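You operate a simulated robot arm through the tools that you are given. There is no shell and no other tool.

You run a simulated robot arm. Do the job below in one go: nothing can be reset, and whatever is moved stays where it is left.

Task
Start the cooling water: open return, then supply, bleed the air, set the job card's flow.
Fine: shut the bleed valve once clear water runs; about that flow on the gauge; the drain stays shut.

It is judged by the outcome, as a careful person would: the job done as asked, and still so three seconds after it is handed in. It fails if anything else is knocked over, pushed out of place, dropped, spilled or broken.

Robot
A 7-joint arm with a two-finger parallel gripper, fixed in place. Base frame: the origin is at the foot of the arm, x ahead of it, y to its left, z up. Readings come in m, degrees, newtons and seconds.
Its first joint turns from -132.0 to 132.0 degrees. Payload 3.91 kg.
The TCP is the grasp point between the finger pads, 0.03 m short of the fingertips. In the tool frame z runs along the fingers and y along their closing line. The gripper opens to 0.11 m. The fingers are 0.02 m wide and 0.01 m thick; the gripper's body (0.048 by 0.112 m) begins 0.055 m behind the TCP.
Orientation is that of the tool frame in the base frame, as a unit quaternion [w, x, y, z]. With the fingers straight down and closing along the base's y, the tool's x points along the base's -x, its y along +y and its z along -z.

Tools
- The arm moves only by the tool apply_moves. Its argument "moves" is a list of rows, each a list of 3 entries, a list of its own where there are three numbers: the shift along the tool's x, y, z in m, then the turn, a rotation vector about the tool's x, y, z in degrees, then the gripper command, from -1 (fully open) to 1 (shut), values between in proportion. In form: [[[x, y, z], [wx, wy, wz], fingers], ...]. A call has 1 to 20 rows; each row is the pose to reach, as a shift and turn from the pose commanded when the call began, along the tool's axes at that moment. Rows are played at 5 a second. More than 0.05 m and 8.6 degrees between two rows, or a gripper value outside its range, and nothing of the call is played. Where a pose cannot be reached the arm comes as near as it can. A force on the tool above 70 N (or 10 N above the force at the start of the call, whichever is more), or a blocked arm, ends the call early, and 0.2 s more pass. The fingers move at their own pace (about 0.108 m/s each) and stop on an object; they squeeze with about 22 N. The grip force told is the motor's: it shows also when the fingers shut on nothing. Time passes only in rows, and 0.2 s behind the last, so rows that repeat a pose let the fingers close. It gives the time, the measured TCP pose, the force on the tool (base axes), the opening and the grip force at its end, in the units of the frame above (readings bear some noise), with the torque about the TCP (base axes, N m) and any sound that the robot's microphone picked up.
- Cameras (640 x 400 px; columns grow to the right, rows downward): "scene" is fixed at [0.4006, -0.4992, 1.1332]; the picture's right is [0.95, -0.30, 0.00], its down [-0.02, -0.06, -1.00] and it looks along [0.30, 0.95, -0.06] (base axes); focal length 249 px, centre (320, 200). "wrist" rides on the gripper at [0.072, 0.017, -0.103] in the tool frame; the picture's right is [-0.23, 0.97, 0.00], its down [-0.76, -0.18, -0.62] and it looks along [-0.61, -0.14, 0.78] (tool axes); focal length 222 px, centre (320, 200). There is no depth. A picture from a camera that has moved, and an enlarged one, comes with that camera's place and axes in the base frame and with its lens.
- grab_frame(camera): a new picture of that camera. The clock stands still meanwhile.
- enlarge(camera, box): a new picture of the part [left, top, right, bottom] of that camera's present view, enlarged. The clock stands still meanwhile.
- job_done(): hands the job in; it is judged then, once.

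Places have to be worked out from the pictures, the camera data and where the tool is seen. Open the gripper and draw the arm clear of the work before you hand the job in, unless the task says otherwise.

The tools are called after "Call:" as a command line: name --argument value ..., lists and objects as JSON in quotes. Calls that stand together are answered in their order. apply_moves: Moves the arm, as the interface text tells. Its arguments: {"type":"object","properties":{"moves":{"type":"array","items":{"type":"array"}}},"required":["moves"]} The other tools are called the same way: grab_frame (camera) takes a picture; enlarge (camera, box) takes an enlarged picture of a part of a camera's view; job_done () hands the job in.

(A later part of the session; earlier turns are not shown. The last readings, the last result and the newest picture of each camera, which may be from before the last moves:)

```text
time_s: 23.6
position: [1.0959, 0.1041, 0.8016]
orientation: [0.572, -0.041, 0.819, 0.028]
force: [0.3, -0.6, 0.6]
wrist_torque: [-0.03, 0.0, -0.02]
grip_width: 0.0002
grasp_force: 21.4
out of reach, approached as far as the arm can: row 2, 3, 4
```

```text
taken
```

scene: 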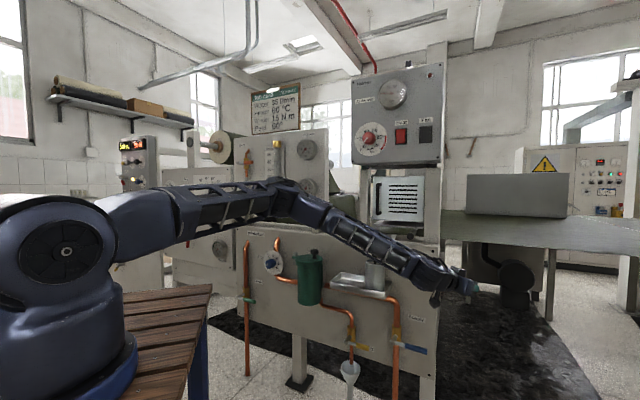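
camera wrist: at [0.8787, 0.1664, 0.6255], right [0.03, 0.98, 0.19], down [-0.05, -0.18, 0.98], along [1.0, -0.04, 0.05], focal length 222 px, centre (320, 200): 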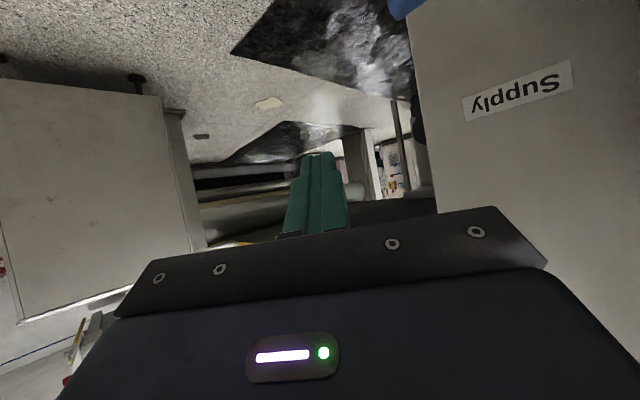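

The elbow again did not move, though the arm is far from stretched; I suspect the elbow is swung out of plane. I enlarge the upper arm to judge its direction.

Call:
enlarge --camera "scene" --box '[60, 150, 300, 300]'

Call:
enlarge --camera "scene" --box '[250, 160, 490, 310]'

```text
2.67 times, centred on (180, 225) of scene
camera zoom: at [0.4006, -0.4992, 1.1332], right [0.95, -0.3, 0.0], down [-0.02, -0.06, -1.0], along [0.3, 0.95, -0.06], focal length 664 px, centre (693, 133)
```

zoom: 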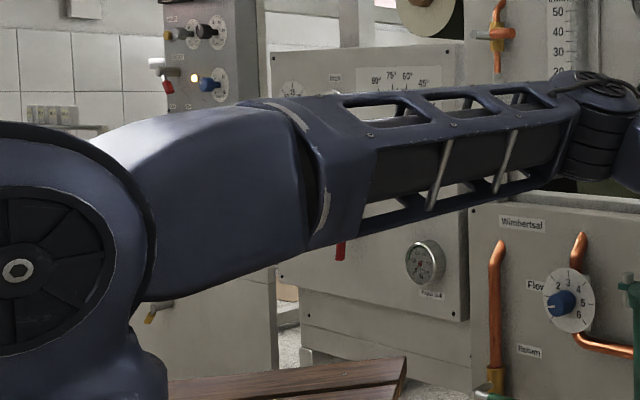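

```text
2.67 times, centred on (370, 235) of scene
camera zoom: at [0.4006, -0.4992, 1.1332], right [0.95, -0.3, 0.0], down [-0.02, -0.06, -1.0], along [0.3, 0.95, -0.06], focal length 664 px, centre (187, 107)
```

zoom: 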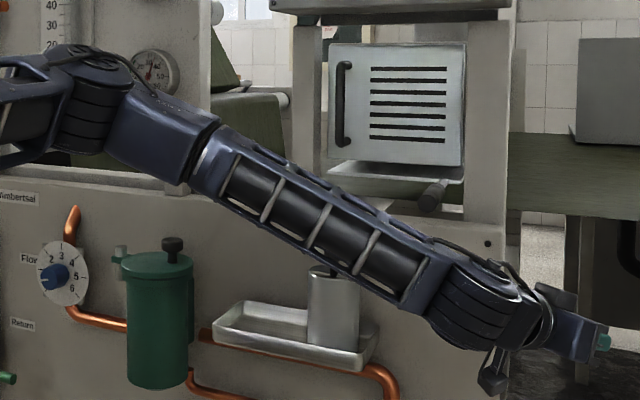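

The elbow joint's axis looks nearly vertical: the arm is bent sideways (elbow swung out to the left), which wastes reach. I'll raise the arm back to a high, close pose, where the posture can be re-formed, and come down again with the elbow in plane.

Call:
apply_moves --moves '[[[-0.0218, -0.0003, -0.0407], [0, 0, 0], 1], [[-0.0436, -0.0005, -0.0814], [0, 0, 0], 1], [[-0.0654, -0.0008, -0.1221], [0, 0, 0], 1], [[-0.0872, -0.001, -0.1628], [0, 0, 0], 1], [[-0.109, -0.0013, -0.2035], [0, 0, 0], 1], [[-0.1308, -0.0016, -0.2442], [0, 0, 0], 1], [[-0.1526, -0.0018, -0.2848], [0, 0, 0], 1], [[-0.1744, -0.0021, -0.3255], [0, 0, 0], 1], [[-0.1962, -0.0024, -0.3662], [0, 0, 0], 1], [[-0.218, -0.0026, -0.4069], [0, 0, 0], 1], [[-0.2398, -0.0029, -0.4476], [0, 0, 0], 1], [[-0.2616, -0.0031, -0.4883], [0, 0, 0], 1], [[-0.2834, -0.0034, -0.529], [0, 0, 0], 1]]'

Call:
grab_frame --camera "scene"

```text
time_s: 26.6
position: [0.7155, -0.0049, 1.2504]
orientation: [0.572, 0.005, 0.82, -0.003]
force: [-0.8, -0.3, 1.3]
wrist_torque: [-0.03, 0.01, -0.05]
grip_width: 0.0
grasp_force: 22.7
stopped in row 13: the arm was blocked; the commanded pose is now the measured one
```

```text
taken
```

scene: 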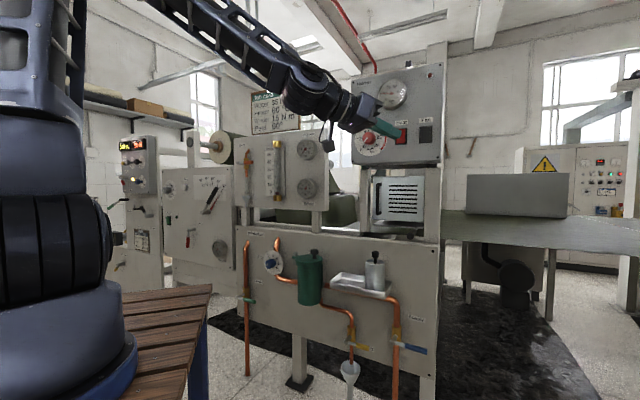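

The arm is up and back; its shoulder now faces roughly azimuth 73° while the tool is at azimuth 0°, so the elbow is to the left. I swing the tool left about the base axis by 70° at this height so the arm comes into line.

Call:
apply_moves --moves '[[[0.0007, 0.0487, -0.0018], [-3.658, 0, -1.3455], 1], [[0.0025, 0.0971, -0.0066], [-7.316, 0, -2.691], 1], [[0.0055, 0.145, -0.0146], [-10.974, 0, -4.037], 1], [[0.0095, 0.1923, -0.0255], [-14.632, 0, -5.382], 1], [[0.0147, 0.2387, -0.0395], [-18.29, 0, -6.728], 1], [[0.021, 0.2839, -0.0564], [-21.948, 0, -8.073], 1], [[0.0283, 0.3278, -0.0761], [-25.606, 0, -9.419], 1], [[0.0366, 0.3702, -0.0987], [-29.264, 0, -10.764], 1], [[0.0459, 0.4108, -0.1238], [-32.922, 0, -12.11], 1], [[0.0561, 0.4496, -0.1515], [-36.58, 0, -13.455], 1], [[0.0672, 0.4862, -0.1816], [-40.238, 0, -14.8], 1], [[0.0791, 0.5205, -0.2139], [-43.896, 0, -16.146], 1], [[0.0918, 0.5525, -0.2484], [-47.554, 0, -17.49], 1], [[0.1052, 0.5819, -0.2848], [-51.212, 0, -18.837], 1], [[0.1193, 0.6085, -0.3231], [-54.87, 0, -20.18], 1], [[0.134, 0.6323, -0.363], [-58.528, 0, -21.53], 1], [[0.1491, 0.6532, -0.4042], [-62.186, 0, -22.87], 1], [[0.1648, 0.671, -0.4467], [-65.844, 0, -24.22], 1]]'

Call:
grab_frame --camera "scene"

```text
time_s: 30.4
position: [0.2457, 0.6732, 1.2503]
orientation: [0.47, -0.467, 0.675, 0.325]
force: [0.1, 0.1, -0.3]
wrist_torque: [0.0, -0.02, 0.08]
grip_width: 0.0
grasp_force: 21.8
```

```text
taken
```

scene: 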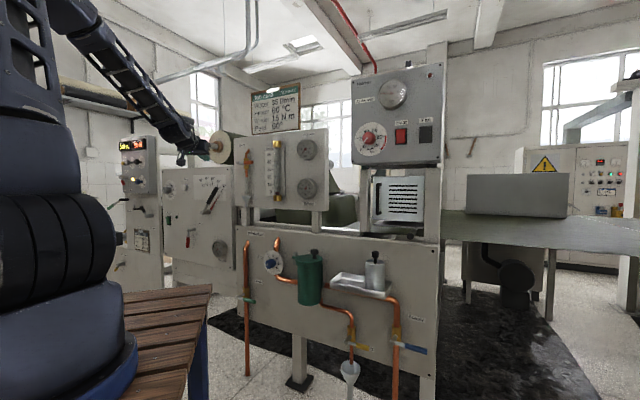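

The elbow now looks nearly in line with the forearm direction (az ~70–85°). I lower the tool toward (0.30, 0.74, 0.80) with the pitch going to 40° and check the posture.

Call:
apply_moves --moves '[[[0.0394, -0.0027, 0.0233], [0, 2, 0], 1], [[0.0787, -0.0054, 0.0466], [0, 4, 0], 1], [[0.1181, -0.0081, 0.0699], [0, 6, 0], 1], [[0.1575, -0.0108, 0.0932], [0, 8, 0], 1], [[0.1969, -0.0135, 0.1165], [0, 10, 0], 1], [[0.2362, -0.0161, 0.1398], [0, 12, 0], 1], [[0.2756, -0.0188, 0.1631], [0, 14, 0], 1], [[0.315, -0.0215, 0.1864], [0, 16, 0], 1], [[0.3543, -0.0242, 0.2097], [0, 18, 0], 1], [[0.3937, -0.0269, 0.233], [0, 20, 0], 1]]'

Call:
enlarge --camera "scene" --box '[0, 80, 300, 300]'

```text
time_s: 32.6
position: [0.2986, 0.7423, 0.7994]
orientation: [0.347, -0.517, 0.745, 0.24]
force: [-1.2, -0.4, 1.0]
wrist_torque: [0.03, -0.01, -0.03]
grip_width: 0.0
grasp_force: 22.1
```

```text
1.82 times, centred on (150, 190) of scene
camera zoom: at [0.4006, -0.4992, 1.1332], right [0.95, -0.3, 0.0], down [-0.02, -0.06, -1.0], along [0.3, 0.95, -0.06], focal length 453 px, centre (629, 218)
```

zoom: 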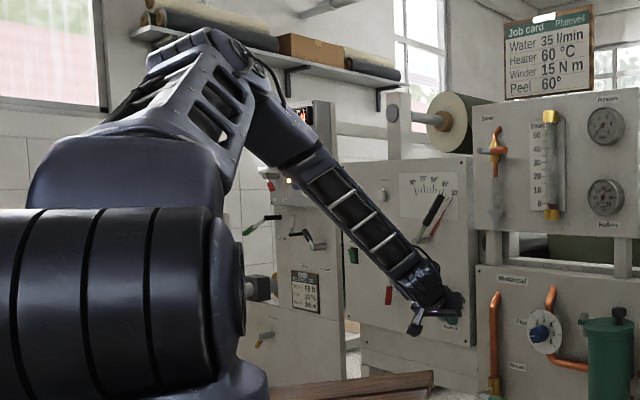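

The elbow is now properly up (z≈1.37). I move toward a spot ~3 cm above the return lever, TCP (0.435, 0.875, 0.55), heading 62°.

Call:
apply_moves --moves '[[[0.0114, -0.0116, 0.0418], [0.81, 0, 0.68], 1], [[0.0229, -0.0232, 0.0836], [1.62, 0, 1.36], 1], [[0.0343, -0.0348, 0.1254], [2.43, 0, 2.04], 1], [[0.0457, -0.0463, 0.1672], [3.23, 0, 2.73], 1], [[0.0571, -0.0579, 0.209], [4.04, 0, 3.41], 1], [[0.0686, -0.0695, 0.2508], [4.85, 0, 4.09], 1], [[0.08, -0.0811, 0.2926], [5.66, 0, 4.77], 1]]'

Call:
enlarge --camera "scene" --box '[0, 80, 300, 300]'

Call:
grab_frame --camera "wrist"

```text
time_s: 34.2
position: [0.4228, 0.8581, 0.5779]
orientation: [0.361, -0.472, 0.774, 0.219]
force: [0.1, 0.0, -0.3]
wrist_torque: [0.0, -0.02, 0.0]
grip_width: 0.0
grasp_force: 22.2
out of reach, approached as far as the arm can: row 7
```

```text
1.82 times, centred on (150, 190) of scene
camera zoom: at [0.4006, -0.4992, 1.1332], right [0.95, -0.3, 0.0], down [-0.02, -0.06, -1.0], along [0.3, 0.95, -0.06], focal length 453 px, centre (629, 218)
```

zoom: 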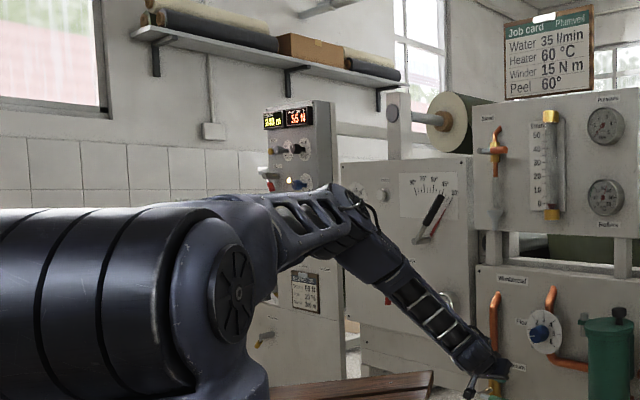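

```text
taken
camera wrist: at [0.3503, 0.7547, 0.5905], right [-0.8, 0.57, 0.17], down [0.16, -0.07, 0.98], along [0.58, 0.82, -0.04], focal length 222 px, centre (320, 200)
```

wrist: 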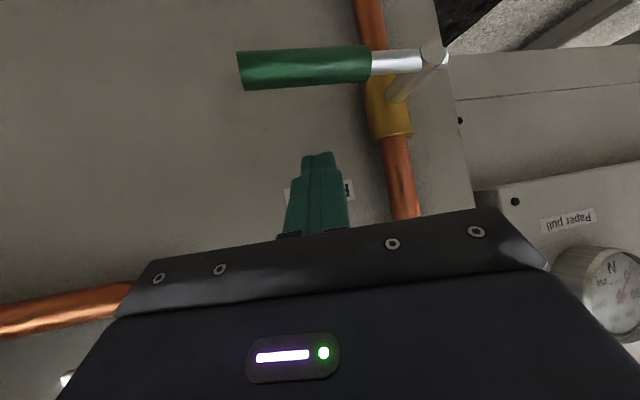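

The arm again stops with the upper arm level, tool at (0.423, 0.858, 0.578). I line the tool up with the forearm (heading ~52°, pitch ~52°) and keep pushing toward the lever to see how close the fingertip can really get; nothing lies between.

Call:
apply_moves --moves '[[[0.005, -0.005, 0.01], [4.0, 4, 3.2], 1], [[0.01, -0.01, 0.02], [8.0, 8, 6.4], 1], [[0.015, -0.012, 0.035], [9.2, 12, 7.7], 1], [[0.02, -0.012, 0.05], [9.2, 12, 7.7], 1]]'

Call:
grab_frame --camera "wrist"

Call:
enlarge --camera "scene" --box '[0, 80, 300, 300]'

```text
time_s: 35.2
position: [0.4339, 0.8529, 0.5733]
orientation: [0.315, -0.413, 0.842, 0.146]
force: [0.5, 0.9, 0.0]
wrist_torque: [0.0, 0.02, 0.0]
grip_width: 0.0
grasp_force: 22.0
out of reach, approached as far as the arm can: row 1, 2, 3, 4
```

```text
taken
camera wrist: at [0.3451, 0.7668, 0.6048], right [-0.66, 0.74, 0.13], down [0.23, 0.03, 0.97], along [0.71, 0.68, -0.2], focal length 222 px, centre (320, 200)
```

wrist: 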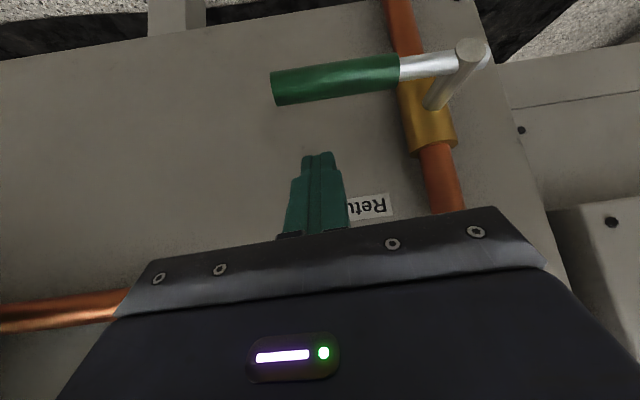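

```text
1.82 times, centred on (150, 190) of scene
camera zoom: at [0.4006, -0.4992, 1.1332], right [0.95, -0.3, 0.0], down [-0.02, -0.06, -1.0], along [0.3, 0.95, -0.06], focal length 453 px, centre (629, 218)
```

zoom: 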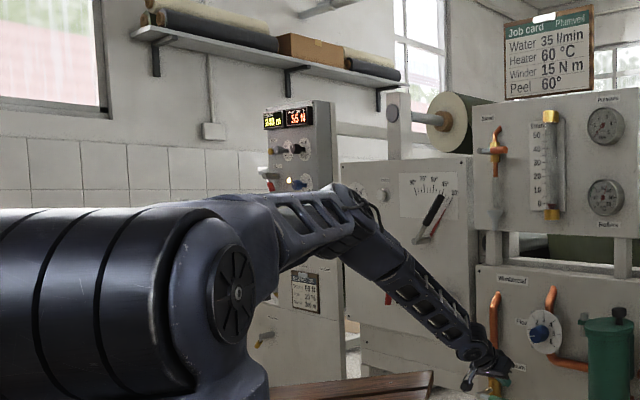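

Analysis suggests the wrist twist and a sideways elbow are what hold it back, not plain stretch. I retreat up and will re-form a clean in-plane posture with the tool steeper.

Call:
apply_moves --moves '[[[-0.0164, 0.0018, -0.0455], [0, 0, 0], 1], [[-0.0327, 0.0037, -0.0909], [0, 0, 0], 1], [[-0.0491, 0.0055, -0.1364], [0, 0, 0], 1], [[-0.0655, 0.0073, -0.1819], [0, 0, 0], 1], [[-0.0818, 0.0091, -0.2274], [0, 0, 0], 1], [[-0.0982, 0.011, -0.2728], [0, 0, 0], 1], [[-0.1146, 0.0128, -0.3183], [0, 0, 0], 1], [[-0.1309, 0.0146, -0.3638], [0, 0, 0], 1], [[-0.1473, 0.0164, -0.4093], [0, 0, 0], 1], [[-0.1637, 0.0183, -0.4547], [0, 0, 0], 1], [[-0.18, 0.0201, -0.5002], [0, 0, 0], 1], [[-0.1964, 0.0219, -0.5457], [0, 0, 0], 1], [[-0.2128, 0.0237, -0.5912], [0, 0, 0], 1], [[-0.2291, 0.0256, -0.6366], [0, 0, 0], 1], [[-0.2455, 0.0274, -0.6821], [0, 0, 0], 1]]'

Call:
grab_frame --camera "scene"

```text
time_s: 38.4
position: [0.2437, 0.6725, 1.2498]
orientation: [0.316, -0.412, 0.842, 0.145]
force: [-0.5, 0.1, 0.0]
wrist_torque: [-0.04, 0.0, 0.02]
grip_width: 0.0
grasp_force: 22.3
```

```text
taken
```

scene: 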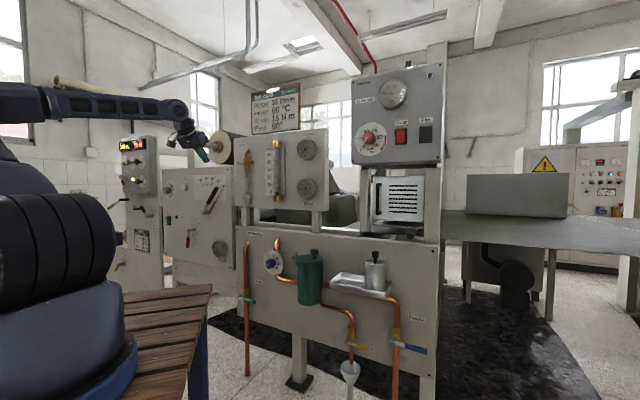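

The elbow has swung out left again during the raise. I'll turn the tool heading back to the arm's azimuth (≈70°) and steepen the pitch here, then look at the elbow.

Call:
apply_moves --moves '[[[0, 0, 0], [-4.15, 3, -4.85], 1], [[0, 0, 0], [-8.3, 6, -9.7], 1], [[0, 0, 0], [-12.4, 9, -14.5], 1]]'

Call:
grab_frame --camera "scene"

```text
time_s: 39.2
position: [0.2439, 0.6715, 1.2503]
orientation: [0.218, -0.557, 0.784, 0.163]
force: [-0.4, 0.4, 0.9]
wrist_torque: [-0.01, -0.02, -0.02]
grip_width: 0.0
grasp_force: 22.6
```

```text
taken
```

scene: 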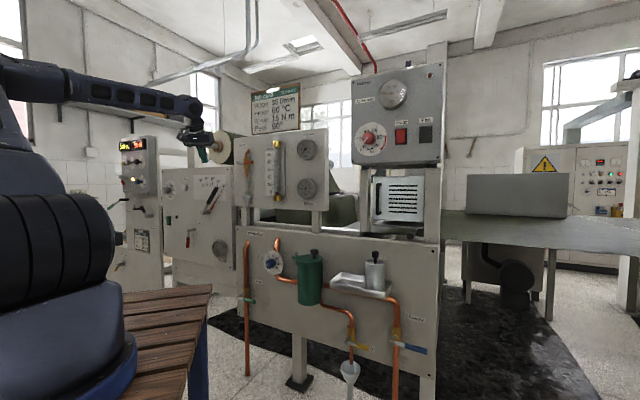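

The elbow is still out to the left with the shoulder near its left end stop. I swing the tool left in that direction so the arm comes into one plane, in two halves, watching for obstacles.

Call:
apply_moves --moves '[[[0.0011, 0.0498, 0.0001], [-2.094, 0.051, -3.399], 1], [[0.0051, 0.0994, -0.0017], [-4.188, 0.102, -6.798], 1], [[0.0121, 0.1487, -0.0052], [-6.282, 0.153, -10.197], 1], [[0.0219, 0.1972, -0.0107], [-8.376, 0.204, -13.596], 1], [[0.0347, 0.2448, -0.0177], [-10.47, 0.255, -16.995], 1], [[0.0501, 0.2913, -0.0266], [-12.564, 0.306, -20.394], 1], [[0.0684, 0.3364, -0.0372], [-14.658, 0.357, -23.793], 1], [[0.0892, 0.38, -0.0493], [-16.752, 0.408, -27.192], 1]]'

Call:
grab_frame --camera "scene"

Call:
grab_frame --camera "wrist"

```text
time_s: 41.0
position: [0.0317, 0.7327, 1.2664]
orientation: [-0.181, 0.681, -0.676, -0.217]
force: [0.5, -0.8, 0.3]
wrist_torque: [0.01, -0.01, 0.0]
grip_width: 0.0
grasp_force: 21.9
stopped in row 8: the arm was blocked; the commanded pose is now the measured one
```

```text
taken
```

scene: 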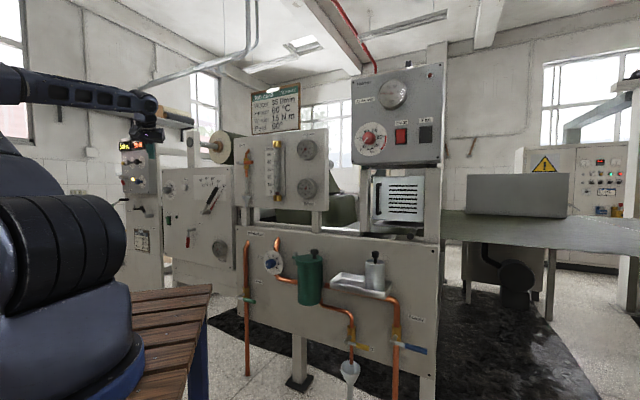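

```text
taken
camera wrist: at [0.0209, 0.615, 1.3162], right [-0.97, 0.17, 0.17], down [0.21, 0.31, 0.93], along [0.11, 0.94, -0.34], focal length 222 px, centre (320, 200)
```

wrist: 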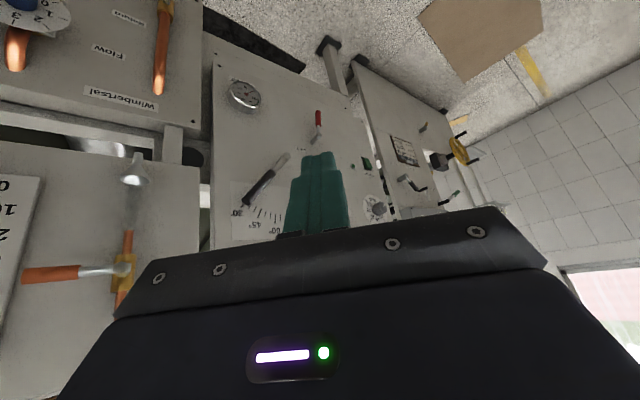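

The call ended with a lag of about 15° in azimuth, with no force on the tool. I let it settle with a tiny null move and check the pose.

Call:
apply_moves --moves '[[[0, 0, 0], [0, 0, 0], 1], [[0, 0, 0], [0, 0, 0], 1]]'

Call:
grab_frame --camera "scene"

```text
time_s: 41.8
position: [0.0357, 0.7316, 1.2691]
orientation: [0.183, -0.678, 0.678, 0.217]
force: [0.2, 0.0, 0.4]
wrist_torque: [0.01, 0.02, 0.01]
grip_width: 0.0
grasp_force: 22.0
stopped in row 2: the arm was blocked; the commanded pose is now the measured one
```

```text
taken
```

scene: 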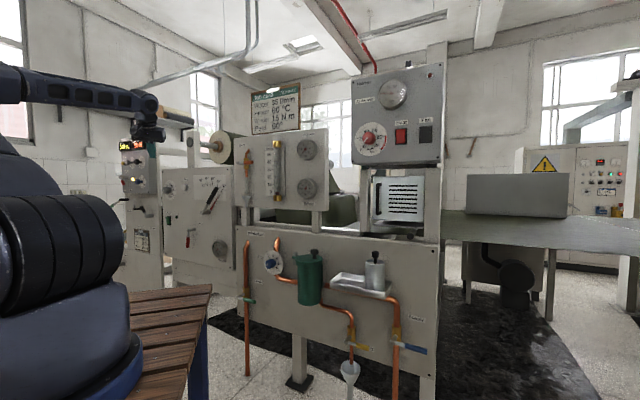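

Even a null move reports blocked, so some link rests against a stop out there. I swing back right by 23° to free it.

Call:
apply_moves --moves '[[[0.0027, -0.0483, -0.0044], [2.06, -0.17, 3.19], 1], [[0.008, -0.0962, -0.0104], [4.12, -0.35, 6.37], 1], [[0.0161, -0.1434, -0.0183], [6.18, -0.52, 9.56], 1], [[0.0268, -0.1899, -0.0278], [8.24, -0.7, 12.75], 1], [[0.0401, -0.2352, -0.0388], [10.3, -0.87, 15.94], 1], [[0.0558, -0.2794, -0.0514], [12.37, -1.05, 19.12], 1]]'

Call:
grab_frame --camera "scene"

```text
time_s: 43.2
position: [0.2991, 0.664, 1.2689]
orientation: [0.225, -0.535, 0.796, 0.172]
force: [0.4, -0.3, -0.9]
wrist_torque: [0.0, -0.03, -0.06]
grip_width: 0.0001
grasp_force: 21.9
```

```text
taken
```

scene: 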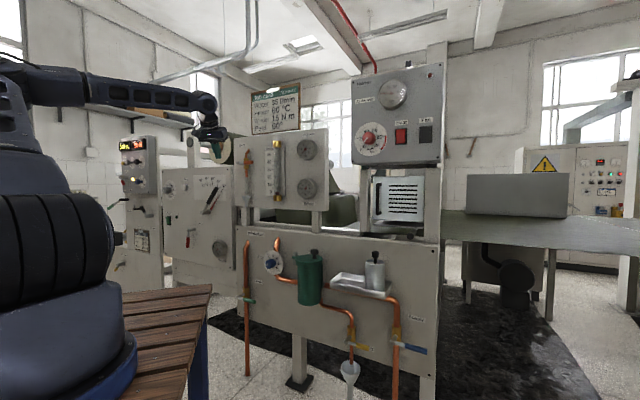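

Freed: TCP (0.299, 0.664, 1.269). I now lower with the tool steep (pitch ~57°) and heading along the arm, to see which posture the arm takes lower down.

Call:
apply_moves --moves '[[[0.0262, 0.0, 0.0395], [0, 0, 0], 1], [[0.0524, 0.0, 0.079], [0, 0, 0], 1], [[0.0786, 0.0, 0.1185], [0, 0, 0], 1], [[0.1048, 0.0, 0.158], [0, 0, 0], 1], [[0.131, 0.0, 0.1975], [0, 0, 0], 1], [[0.1572, 0.0, 0.237], [0, 0, 0], 1], [[0.1834, 0.0, 0.2765], [0, 0, 0], 1], [[0.2096, 0.0, 0.316], [0, 0, 0], 1], [[0.2358, 0.0, 0.3555], [0, 0, 0], 1]]'

Call:
grab_frame --camera "scene"

```text
time_s: 45.2
position: [0.2836, 0.6639, 0.8434]
orientation: [0.225, -0.535, 0.796, 0.173]
force: [0.0, -0.5, 1.1]
wrist_torque: [0.03, -0.04, -0.01]
grip_width: 0.0
grasp_force: 22.3
```

```text
taken
```

scene: 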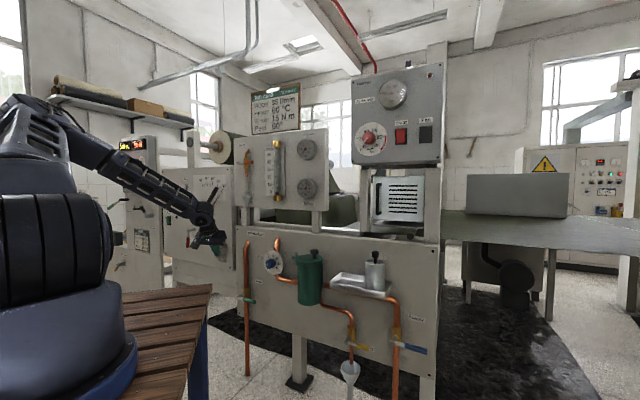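

Lower down the elbow is about half sideways. From earlier swings I know that swinging right low (mostly base joint) and then left high brings the elbow upright, so I swing right 66° at this height first.

Call:
apply_moves --moves '[[[0.0016, -0.049, -0.0031], [2.119, -0.135, 3.274], 1], [[0.0059, -0.0977, -0.0079], [4.238, -0.27, 6.548], 1], [[0.0131, -0.1459, -0.0145], [6.357, -0.405, 9.822], 1], [[0.023, -0.1933, -0.0229], [8.476, -0.54, 13.096], 1], [[0.0356, -0.2397, -0.033], [10.595, -0.675, 16.37], 1], [[0.0509, -0.2849, -0.0448], [12.714, -0.81, 19.644], 1], [[0.0687, -0.3287, -0.0581], [14.833, -0.945, 22.918], 1], [[0.089, -0.3709, -0.073], [16.952, -1.08, 26.192], 1], [[0.1117, -0.4113, -0.0894], [19.071, -1.215, 29.466], 1], [[0.1367, -0.4497, -0.1072], [21.19, -1.35, 32.74], 1], [[0.1639, -0.4859, -0.1263], [23.309, -1.485, 36.014], 1], [[0.1931, -0.5198, -0.1466], [25.428, -1.62, 39.288], 1], [[0.2243, -0.5512, -0.168], [27.547, -1.755, 42.562], 1], [[0.2572, -0.5799, -0.1905], [29.666, -1.89, 45.836], 1], [[0.2917, -0.6059, -0.214], [31.785, -2.025, 49.11], 1], [[0.3277, -0.6289, -0.2382], [33.904, -2.16, 52.384], 1], [[0.365, -0.649, -0.2632], [36.023, -2.295, 55.658], 1]]'

Call:
grab_frame --camera "scene"

```text
time_s: 48.8
position: [0.7221, 0.0077, 0.844]
orientation: [0.283, -0.013, 0.959, 0.02]
force: [0.0, 0.0, -0.4]
wrist_torque: [-0.01, 0.0, 0.01]
grip_width: 0.0
grasp_force: 21.6
```

```text
taken
```

scene: 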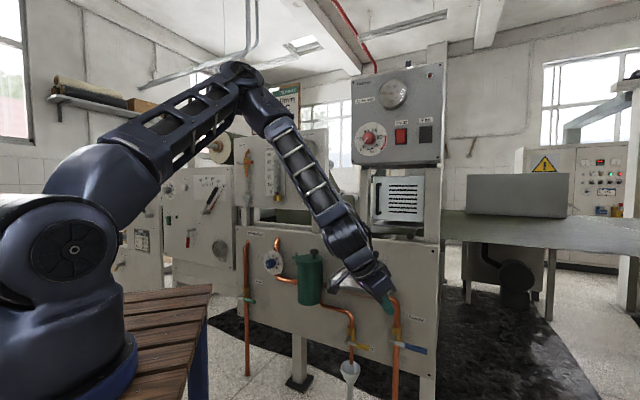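

The whole arm is visible now. I enlarge the elbow region to judge how far out of plane it is.

Call:
enlarge --camera "scene" --box '[0, 40, 420, 340]'

Call:
enlarge --camera "scene" --box '[180, 40, 320, 140]'

```text
1.33 times, centred on (210, 190) of scene
camera zoom: at [0.4006, -0.4992, 1.1332], right [0.95, -0.3, 0.0], down [-0.02, -0.06, -1.0], along [0.3, 0.95, -0.06], focal length 332 px, centre (467, 213)
```

zoom: 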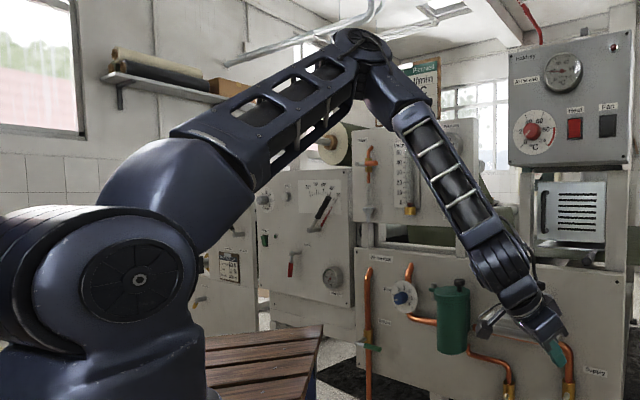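

```text
4.00 times, centred on (250, 90) of scene
camera zoom: at [0.4006, -0.4992, 1.1332], right [0.95, -0.3, 0.0], down [-0.02, -0.06, -1.0], along [0.3, 0.95, -0.06], focal length 996 px, centre (600, 640)
```

zoom: 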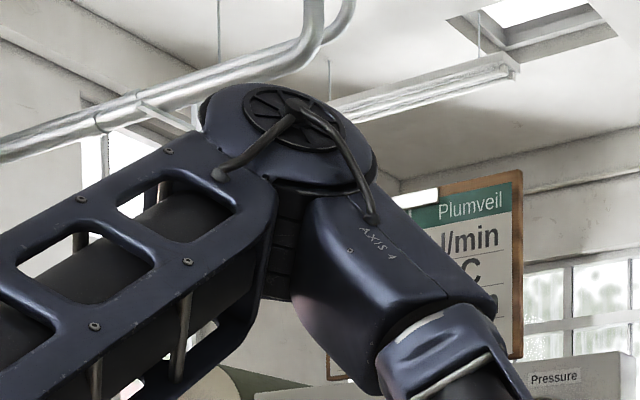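

The elbow axis is tilted roughly 45–55° from level. I raise the arm at azimuth 0 to z≈1.25 with pitch 20°, ready for a long left swing that uprights the elbow.

Call:
apply_moves --moves '[[[-0.0239, 0.0006, -0.0383], [0, -4.1, 0], 1], [[-0.0478, 0.0011, -0.0767], [0, -8.2, 0], 1], [[-0.0717, 0.0017, -0.115], [0, -12.3, 0], 1], [[-0.0956, 0.0023, -0.1533], [0, -16.4, 0], 1], [[-0.1194, 0.0028, -0.1917], [0, -20.6, 0], 1], [[-0.1433, 0.0034, -0.23], [0, -24.7, 0], 1], [[-0.1672, 0.004, -0.2683], [0, -28.8, 0], 1], [[-0.1911, 0.0045, -0.3067], [0, -32.9, 0], 1], [[-0.215, 0.0051, -0.345], [0, -37, 0], 1]]'

Call:
grab_frame --camera "scene"

```text
time_s: 50.8
position: [0.7156, -0.0005, 1.2507]
orientation: [0.573, -0.004, 0.819, 0.021]
force: [-0.3, 4.9, 0.0]
wrist_torque: [-0.15, 0.03, -0.38]
grip_width: 0.0001
grasp_force: 22.5
```

```text
taken
```

scene: 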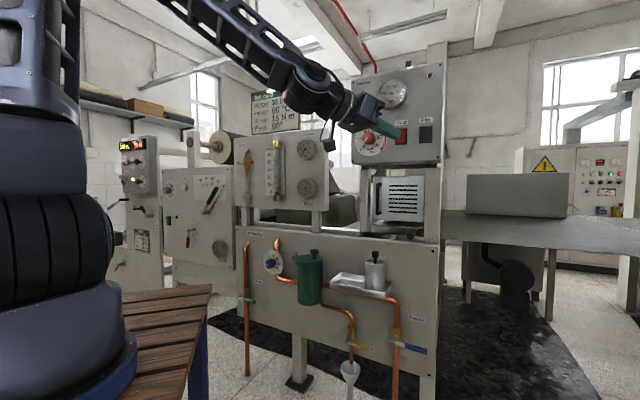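

As before, raising brought the shoulder round to face ~80°. I now swing left 70° at this height.

Call:
apply_moves --moves '[[[0.0014, 0.0487, 0.0004], [-3.661, 0.116, -1.333], 1], [[0.0039, 0.0972, -0.0024], [-7.322, 0.232, -2.666], 1], [[0.0076, 0.1454, -0.0082], [-10.98, 0.348, -4.0], 1], [[0.0123, 0.193, -0.0171], [-14.64, 0.464, -5.33], 1], [[0.0182, 0.24, -0.0291], [-18.3, 0.58, -6.67], 1], [[0.025, 0.2858, -0.044], [-21.97, 0.696, -8.0], 1], [[0.0329, 0.3304, -0.0618], [-25.63, 0.812, -9.33], 1], [[0.0418, 0.3736, -0.0824], [-29.29, 0.928, -10.66], 1], [[0.0516, 0.4151, -0.1058], [-32.95, 1.044, -12.0], 1], [[0.0623, 0.4548, -0.1318], [-36.61, 1.16, -13.33], 1], [[0.0739, 0.4926, -0.1603], [-40.27, 1.276, -14.66], 1], [[0.0863, 0.5282, -0.1912], [-43.93, 1.392, -16.0], 1], [[0.0993, 0.5614, -0.2243], [-47.59, 1.508, -17.33], 1], [[0.1131, 0.592, -0.2594], [-51.25, 1.624, -18.66], 1], [[0.1275, 0.62, -0.2965], [-54.92, 1.74, -20.0], 1], [[0.1424, 0.6454, -0.3352], [-58.58, 1.856, -21.33], 1], [[0.1578, 0.6678, -0.3756], [-62.24, 1.972, -22.66], 1], [[0.1736, 0.6872, -0.4173], [-65.9, 2.088, -24.0], 1]]'

Call:
grab_frame --camera "scene"

```text
time_s: 54.6
position: [0.2403, 0.6694, 1.2531]
orientation: [0.457, -0.475, 0.666, 0.349]
force: [0.2, 0.1, 0.4]
wrist_torque: [-0.01, 0.05, 0.02]
grip_width: 0.0001
grasp_force: 22.0
```

```text
taken
```

scene: 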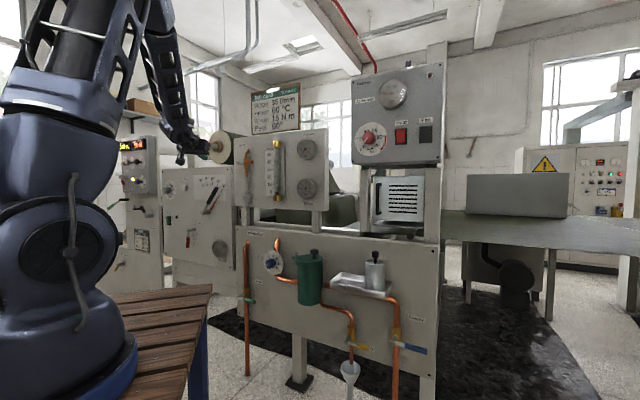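

The arm's shoulder has turned to its other face (cabled cap toward the camera, as at the start). I enlarge to understand the new posture.

Call:
enlarge --camera "scene" --box '[0, 0, 300, 200]'

Call:
enlarge --camera "scene" --box '[0, 150, 240, 400]'

```text
2.00 times, centred on (150, 100) of scene
camera zoom: at [0.4006, -0.4992, 1.1332], right [0.95, -0.3, 0.0], down [-0.02, -0.06, -1.0], along [0.3, 0.95, -0.06], focal length 498 px, centre (660, 400)
```

zoom: 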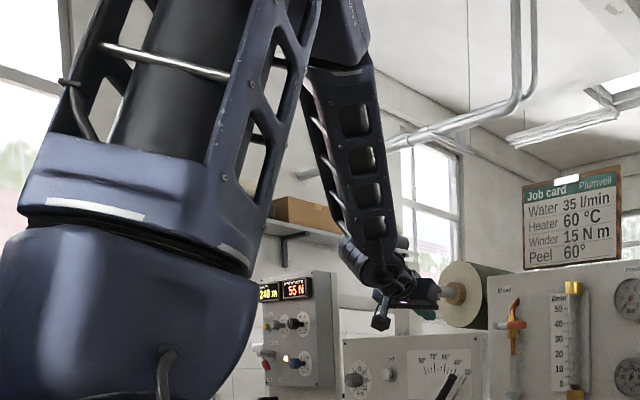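

```text
1.60 times, centred on (120, 275) of scene
camera zoom: at [0.4006, -0.4992, 1.1332], right [0.95, -0.3, 0.0], down [-0.02, -0.06, -1.0], along [0.3, 0.95, -0.06], focal length 398 px, centre (640, 80)
```

zoom: 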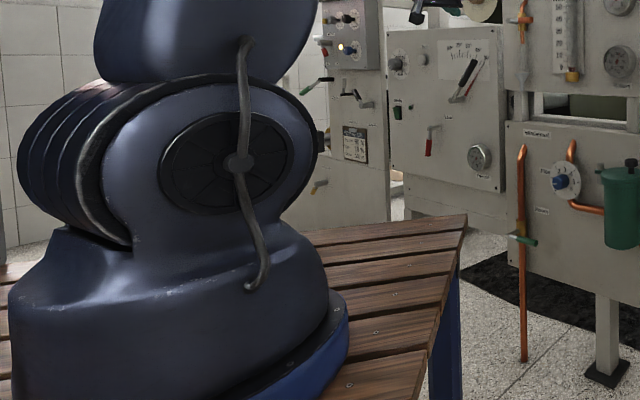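

The base joint has flipped by 180° (back to the start branch). I'll lower in this branch toward (0.30, 0.74, 0.80), pitch 40°, and see how it does.

Call:
apply_moves --moves '[[[0.0396, -0.005, 0.0233], [0, 2, 0], 1], [[0.0792, -0.0099, 0.0466], [0, 4, 0], 1], [[0.1189, -0.0149, 0.0698], [0, 6, 0], 1], [[0.1585, -0.0198, 0.0931], [0, 8, 0], 1], [[0.1981, -0.0248, 0.1164], [0, 10, 0], 1], [[0.2377, -0.0298, 0.1397], [0, 12, 0], 1], [[0.2773, -0.0347, 0.163], [0, 14, 0], 1], [[0.317, -0.0397, 0.1862], [0, 16, 0], 1], [[0.3566, -0.0446, 0.2095], [0, 18, 0], 1], [[0.3962, -0.0496, 0.2328], [0, 20, 0], 1]]'

Call:
grab_frame --camera "scene"

```text
time_s: 56.8
position: [0.3, 0.7401, 0.7997]
orientation: [0.333, -0.529, 0.735, 0.261]
force: [-0.4, -0.3, -0.1]
wrist_torque: [-0.01, -0.02, 0.01]
grip_width: 0.0
grasp_force: 22.3
```

```text
taken
```

scene: 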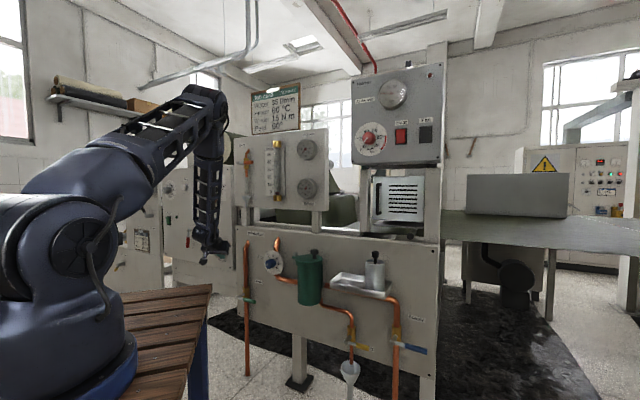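

Now the elbow is up and slightly to the right (az ~47°), in the flipped branch. I continue down toward the return lever, TCP (0.435, 0.875, 0.55), heading ~61°.

Call:
apply_moves --moves '[[[0.0115, -0.0136, 0.0412], [1.42, -0.06, 1.19], 1], [[0.0231, -0.0272, 0.0823], [2.85, -0.12, 2.38], 1], [[0.0346, -0.0408, 0.1235], [4.27, -0.18, 3.57], 1], [[0.0462, -0.0543, 0.1647], [5.69, -0.23, 4.75], 1], [[0.0577, -0.0679, 0.2059], [7.11, -0.29, 5.94], 1], [[0.0693, -0.0815, 0.247], [8.54, -0.35, 7.13], 1], [[0.0808, -0.0951, 0.2882], [9.96, -0.41, 8.32], 1]]'

Call:
grab_frame --camera "scene"

Call:
grab_frame --camera "wrist"

```text
time_s: 58.4
position: [0.4355, 0.8748, 0.5514]
orientation: [0.362, -0.441, 0.791, 0.222]
force: [0.5, -0.5, 0.2]
wrist_torque: [-0.02, 0.04, -0.05]
grip_width: 0.0
grasp_force: 22.3
```

```text
taken
```

scene: 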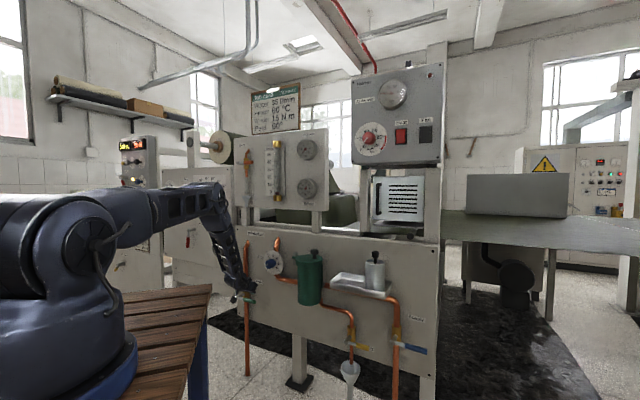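

```text
taken
camera wrist: at [0.3571, 0.7748, 0.5634], right [-0.76, 0.62, 0.21], down [0.18, -0.1, 0.98], along [0.63, 0.78, -0.04], focal length 222 px, centre (320, 200)
```

wrist: 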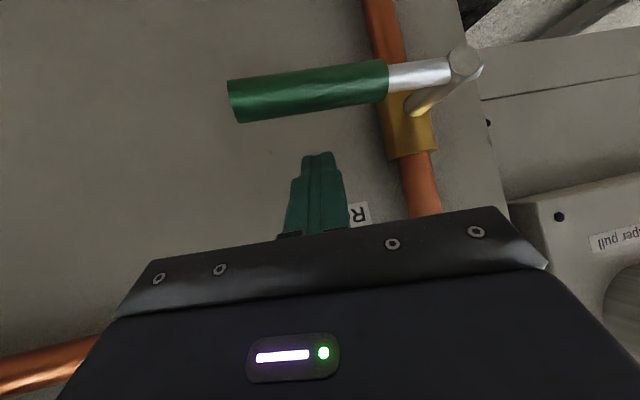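

In this branch the arm reaches the return lever freely: TCP (0.4355, 0.8748, 0.551), lever at z≈0.489, pivot ≈(0.362, 0.961), tip ≈(0.470, 0.852). I now press gently down on the sleeve about 11 cm from the pivot, by roughly 12° of lever travel, and read the force.

Call:
apply_moves --moves '[[[0.0013, -0.0005, 0.0163], [0, 0, 0], 1], [[0.0151, -0.001, 0.0278], [0, 0, 0], 1], [[0.0291, -0.0035, 0.0388], [0, 0, 0], 1], [[0.0399, -0.0053, 0.0474], [0, 0, 0], 1]]'

Call:
grab_frame --camera "wrist"

Call:
enlarge --camera "scene" --box '[190, 220, 310, 320]'

```text
time_s: 59.4
position: [0.4462, 0.8906, 0.5044]
orientation: [0.369, -0.439, 0.787, 0.228]
force: [2.0, -0.1, 7.7]
wrist_torque: [-0.1, 0.21, 0.05]
grip_width: 0.0
grasp_force: 22.0
stopped in row 4: the force on the tool passed its limit at 78 N (the readings are from after the stop); the commanded pose is now the measured one
```

```text
taken
camera wrist: at [0.3682, 0.7903, 0.5145], right [-0.76, 0.62, 0.21], down [0.18, -0.12, 0.98], along [0.63, 0.78, -0.02], focal length 222 px, centre (320, 200)
```

wrist: 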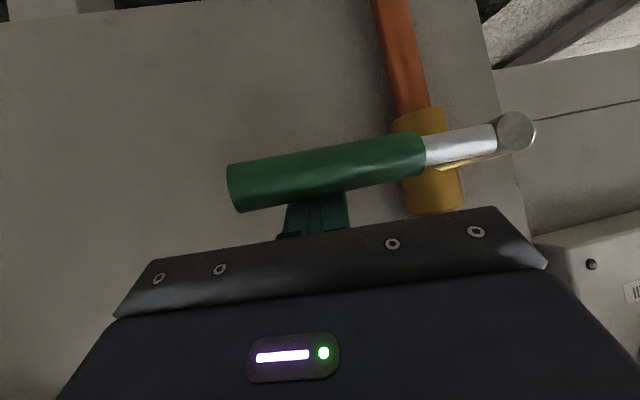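

```text
4.00 times, centred on (250, 270) of scene
camera zoom: at [0.4006, -0.4992, 1.1332], right [0.95, -0.3, 0.0], down [-0.02, -0.06, -1.0], along [0.3, 0.95, -0.06], focal length 996 px, centre (600, -80)
```

zoom: 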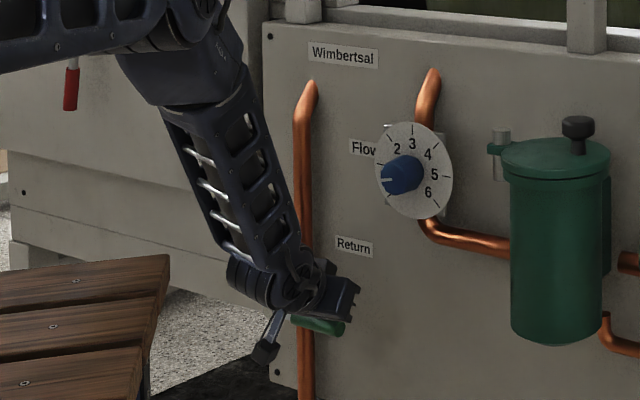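

The lever did not budge at 78 N pressing down (8 N·m), so that way is its stop; it must open upward. I back off, drop in front of the lever, and flatten the tool to about 18° pitch to get beneath it.

Call:
apply_moves --moves '[[[-0.0195, 0.0009, -0.0156], [0, 0, 0], 1], [[0.0065, 0.0114, -0.0475], [0, 0, 0], 1], [[0.0368, 0.0235, -0.0847], [0, 0, 0], 1], [[0.0719, 0.0219, -0.0566], [0, -8, 0], 1], [[0.0953, 0.0209, -0.0379], [0, -16, 0], 1], [[0.111, 0.0202, -0.0254], [0, -22, 0], 1]]'

Call:
grab_frame --camera "wrist"

Call:
grab_frame --camera "scene"

```text
time_s: 60.8
position: [0.3807, 0.8238, 0.4344]
orientation: [0.513, -0.386, 0.703, 0.307]
force: [0.4, 0.0, 0.0]
wrist_torque: [-0.02, 0.01, 0.04]
grip_width: 0.0003
grasp_force: 22.0
```

```text
taken
camera wrist: at [0.3036, 0.7318, 0.396], right [-0.8, 0.55, 0.25], down [-0.01, -0.43, 0.9], along [0.61, 0.71, 0.35], focal length 222 px, centre (320, 200)
```

wrist: 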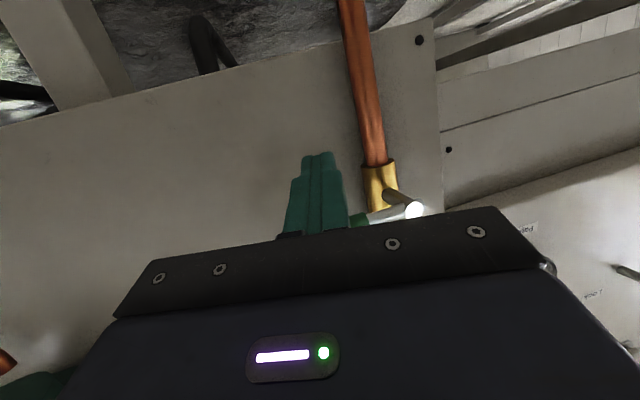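

```text
taken
```

scene: 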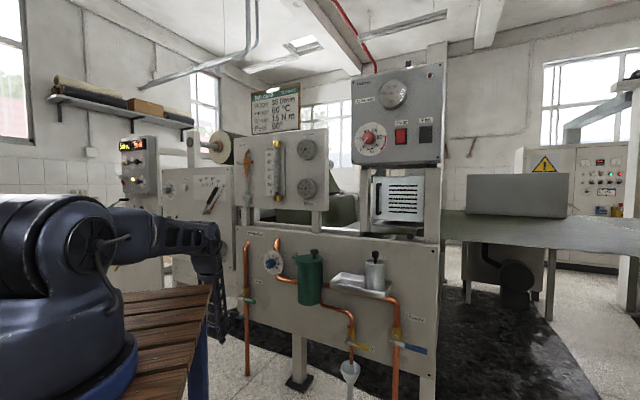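

The tool is now low in front of the lever with the arm well within reach. I slide the closed fingers under the sleeve and push up by about 12° of lever travel.

Call:
apply_moves --moves '[[[-0.0122, -0.01, 0.0332], [0, 0, 0], 1], [[-0.0243, -0.02, 0.0664], [0, 0, 0], 1], [[-0.0521, -0.0189, 0.0581], [0, 0, 0], 1], [[-0.0632, -0.0205, 0.0542], [0, 0, 0], 1], [[-0.0746, -0.0207, 0.0506], [0, 0, 0], 1]]'

Call:
grab_frame --camera "wrist"

Call:
enlarge --camera "scene" --box '[190, 220, 310, 320]'

```text
time_s: 62.0
position: [0.4353, 0.8728, 0.4903]
orientation: [0.511, -0.388, 0.703, 0.306]
force: [-1.7, -0.6, -3.5]
wrist_torque: [0.06, -0.06, 0.04]
grip_width: 0.0
grasp_force: 22.0
```

```text
taken
camera wrist: at [0.3589, 0.7785, 0.4511], right [-0.8, 0.55, 0.25], down [-0.01, -0.43, 0.9], along [0.61, 0.72, 0.35], focal length 222 px, centre (320, 200)
```

wrist: 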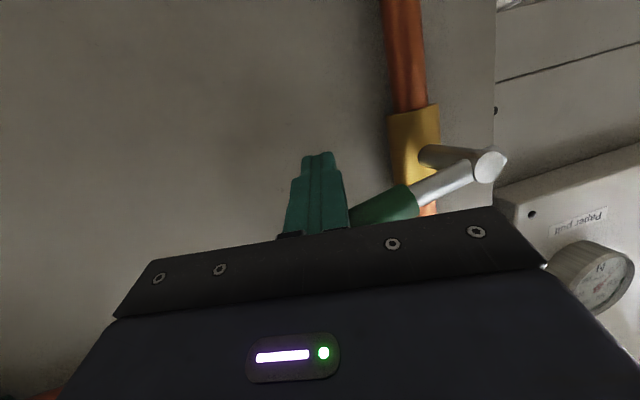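

```text
4.00 times, centred on (250, 270) of scene
camera zoom: at [0.4006, -0.4992, 1.1332], right [0.95, -0.3, 0.0], down [-0.02, -0.06, -1.0], along [0.3, 0.95, -0.06], focal length 996 px, centre (600, -80)
```

zoom: 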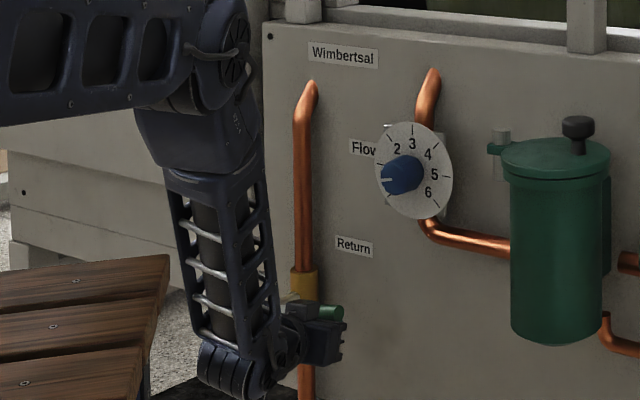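

The lever turns up easily (only ~4 N). I continue along the arc to about 88°.

Call:
apply_moves --moves '[[[-0.0149, 0.0012, -0.0043], [0, 0, 0], 1], [[-0.0329, 0.0066, -0.0084], [0, 0, 0], 1], [[-0.049, 0.0158, -0.011], [0, 0, 0], 1], [[-0.0642, 0.0267, -0.0129], [0, 0, 0], 1], [[-0.0763, 0.0402, -0.0131], [0, 0, 0], 1], [[-0.0869, 0.0549, -0.0125], [0, 0, 0], 1], [[-0.0941, 0.071, -0.0105], [0, 0, 0], 1], [[-0.0993, 0.0842, -0.0085], [0, 0, 0], 1]]'

Call:
grab_frame --camera "wrist"

Call:
enlarge --camera "scene" --box '[190, 220, 310, 320]'

```text
time_s: 63.8
position: [0.3902, 0.9254, 0.5842]
orientation: [0.513, -0.386, 0.705, 0.301]
force: [6.1, -2.3, 0.0]
wrist_torque: [0.0, -0.06, 0.02]
grip_width: 0.0
grasp_force: 22.1
stopped in row 8: the force on the tool passed its limit at 83 N (the readings are from after the stop); the commanded pose is now the measured one
```

```text
taken
camera wrist: at [0.312, 0.8315, 0.5465], right [-0.79, 0.56, 0.24], down [-0.02, -0.42, 0.91], along [0.61, 0.71, 0.35], focal length 222 px, centre (320, 200)
```

wrist: 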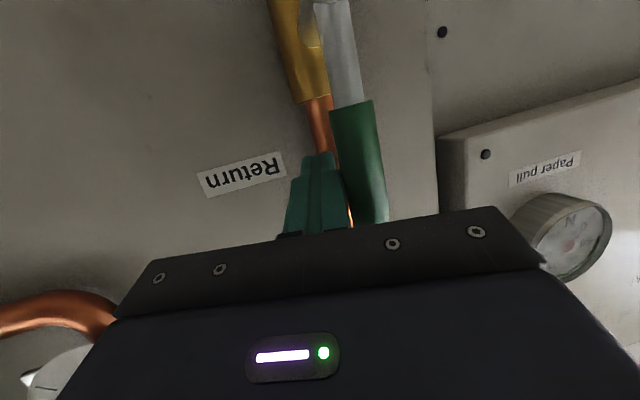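

```text
4.00 times, centred on (250, 270) of scene
camera zoom: at [0.4006, -0.4992, 1.1332], right [0.95, -0.3, 0.0], down [-0.02, -0.06, -1.0], along [0.3, 0.95, -0.06], focal length 996 px, centre (600, -80)
```

zoom: 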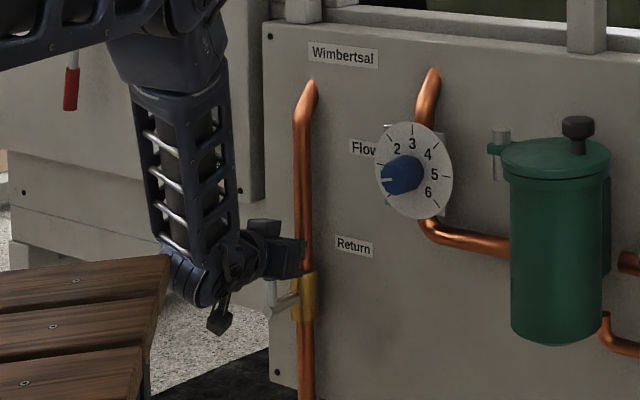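

The lever is close to vertical and the push met a firm stop (83 N sideways). I enlarge the wrist view to check how upright the lever is.

Call:
enlarge --camera "wrist" --box '[240, 0, 440, 240]'

Call:
enlarge --camera "scene" --box '[230, 270, 280, 310]'

```text
1.67 times, centred on (340, 120) of wrist
camera zoom: at [0.312, 0.8315, 0.5465], right [-0.79, 0.56, 0.24], down [-0.02, -0.42, 0.91], along [0.61, 0.71, 0.35], focal length 370 px, centre (287, 333)
```

zoom: 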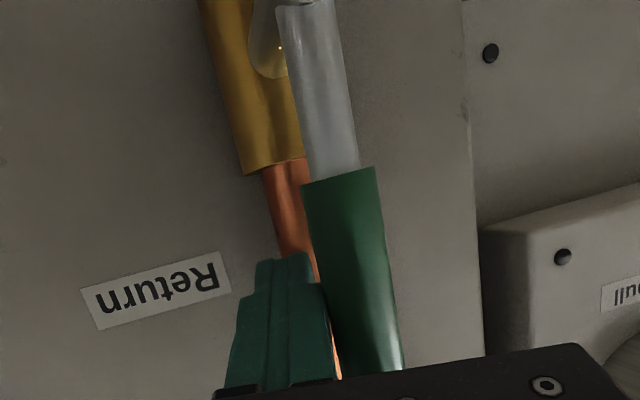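

```text
10.00 times, centred on (255, 290) of scene
camera zoom: at [0.4006, -0.4992, 1.1332], right [0.95, -0.3, 0.0], down [-0.02, -0.06, -1.0], along [0.3, 0.95, -0.06], focal length 2490 px, centre (970, -700)
```

zoom: 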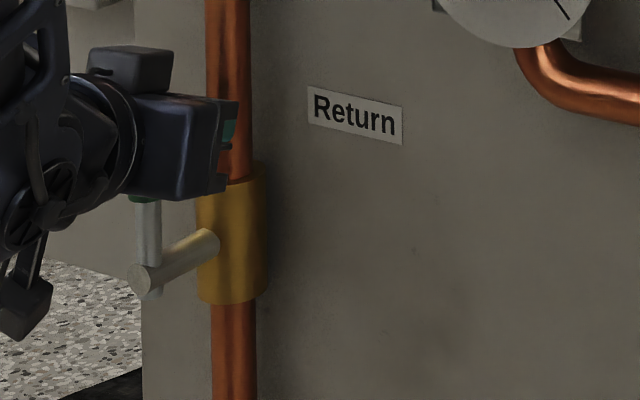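

The lever is exactly upright, parallel to its pipe: return is open (firm stop reached). I move the fingers off to the right and back away from the panel.

Call:
apply_moves --moves '[[[0.0006, -0.0145, -0.0035], [0, 0, 0], 1], [[0.013, -0.0046, -0.0428], [0, 0, 0], 1], [[0.0275, 0.0073, -0.0893], [0, 0, 0], 1], [[0.0205, 0.0184, -0.1336], [0, 0, 0], 1]]'

Call:
enlarge --camera "scene" --box '[190, 220, 310, 320]'

Call:
grab_frame --camera "scene"

```text
refused: row 3 steps farther than a row can; nothing moved
```

```text
4.00 times, centred on (250, 270) of scene
camera zoom: at [0.4006, -0.4992, 1.1332], right [0.95, -0.3, 0.0], down [-0.02, -0.06, -1.0], along [0.3, 0.95, -0.06], focal length 996 px, centre (600, -80)
```

zoom: 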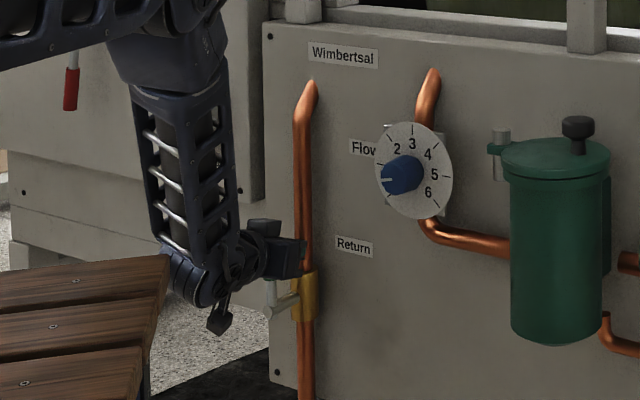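

```text
taken
```

scene: 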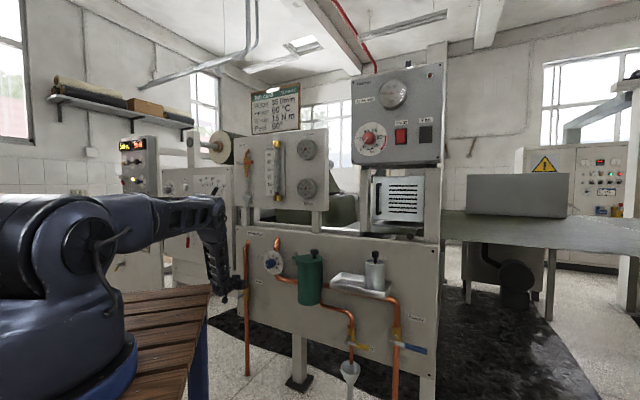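

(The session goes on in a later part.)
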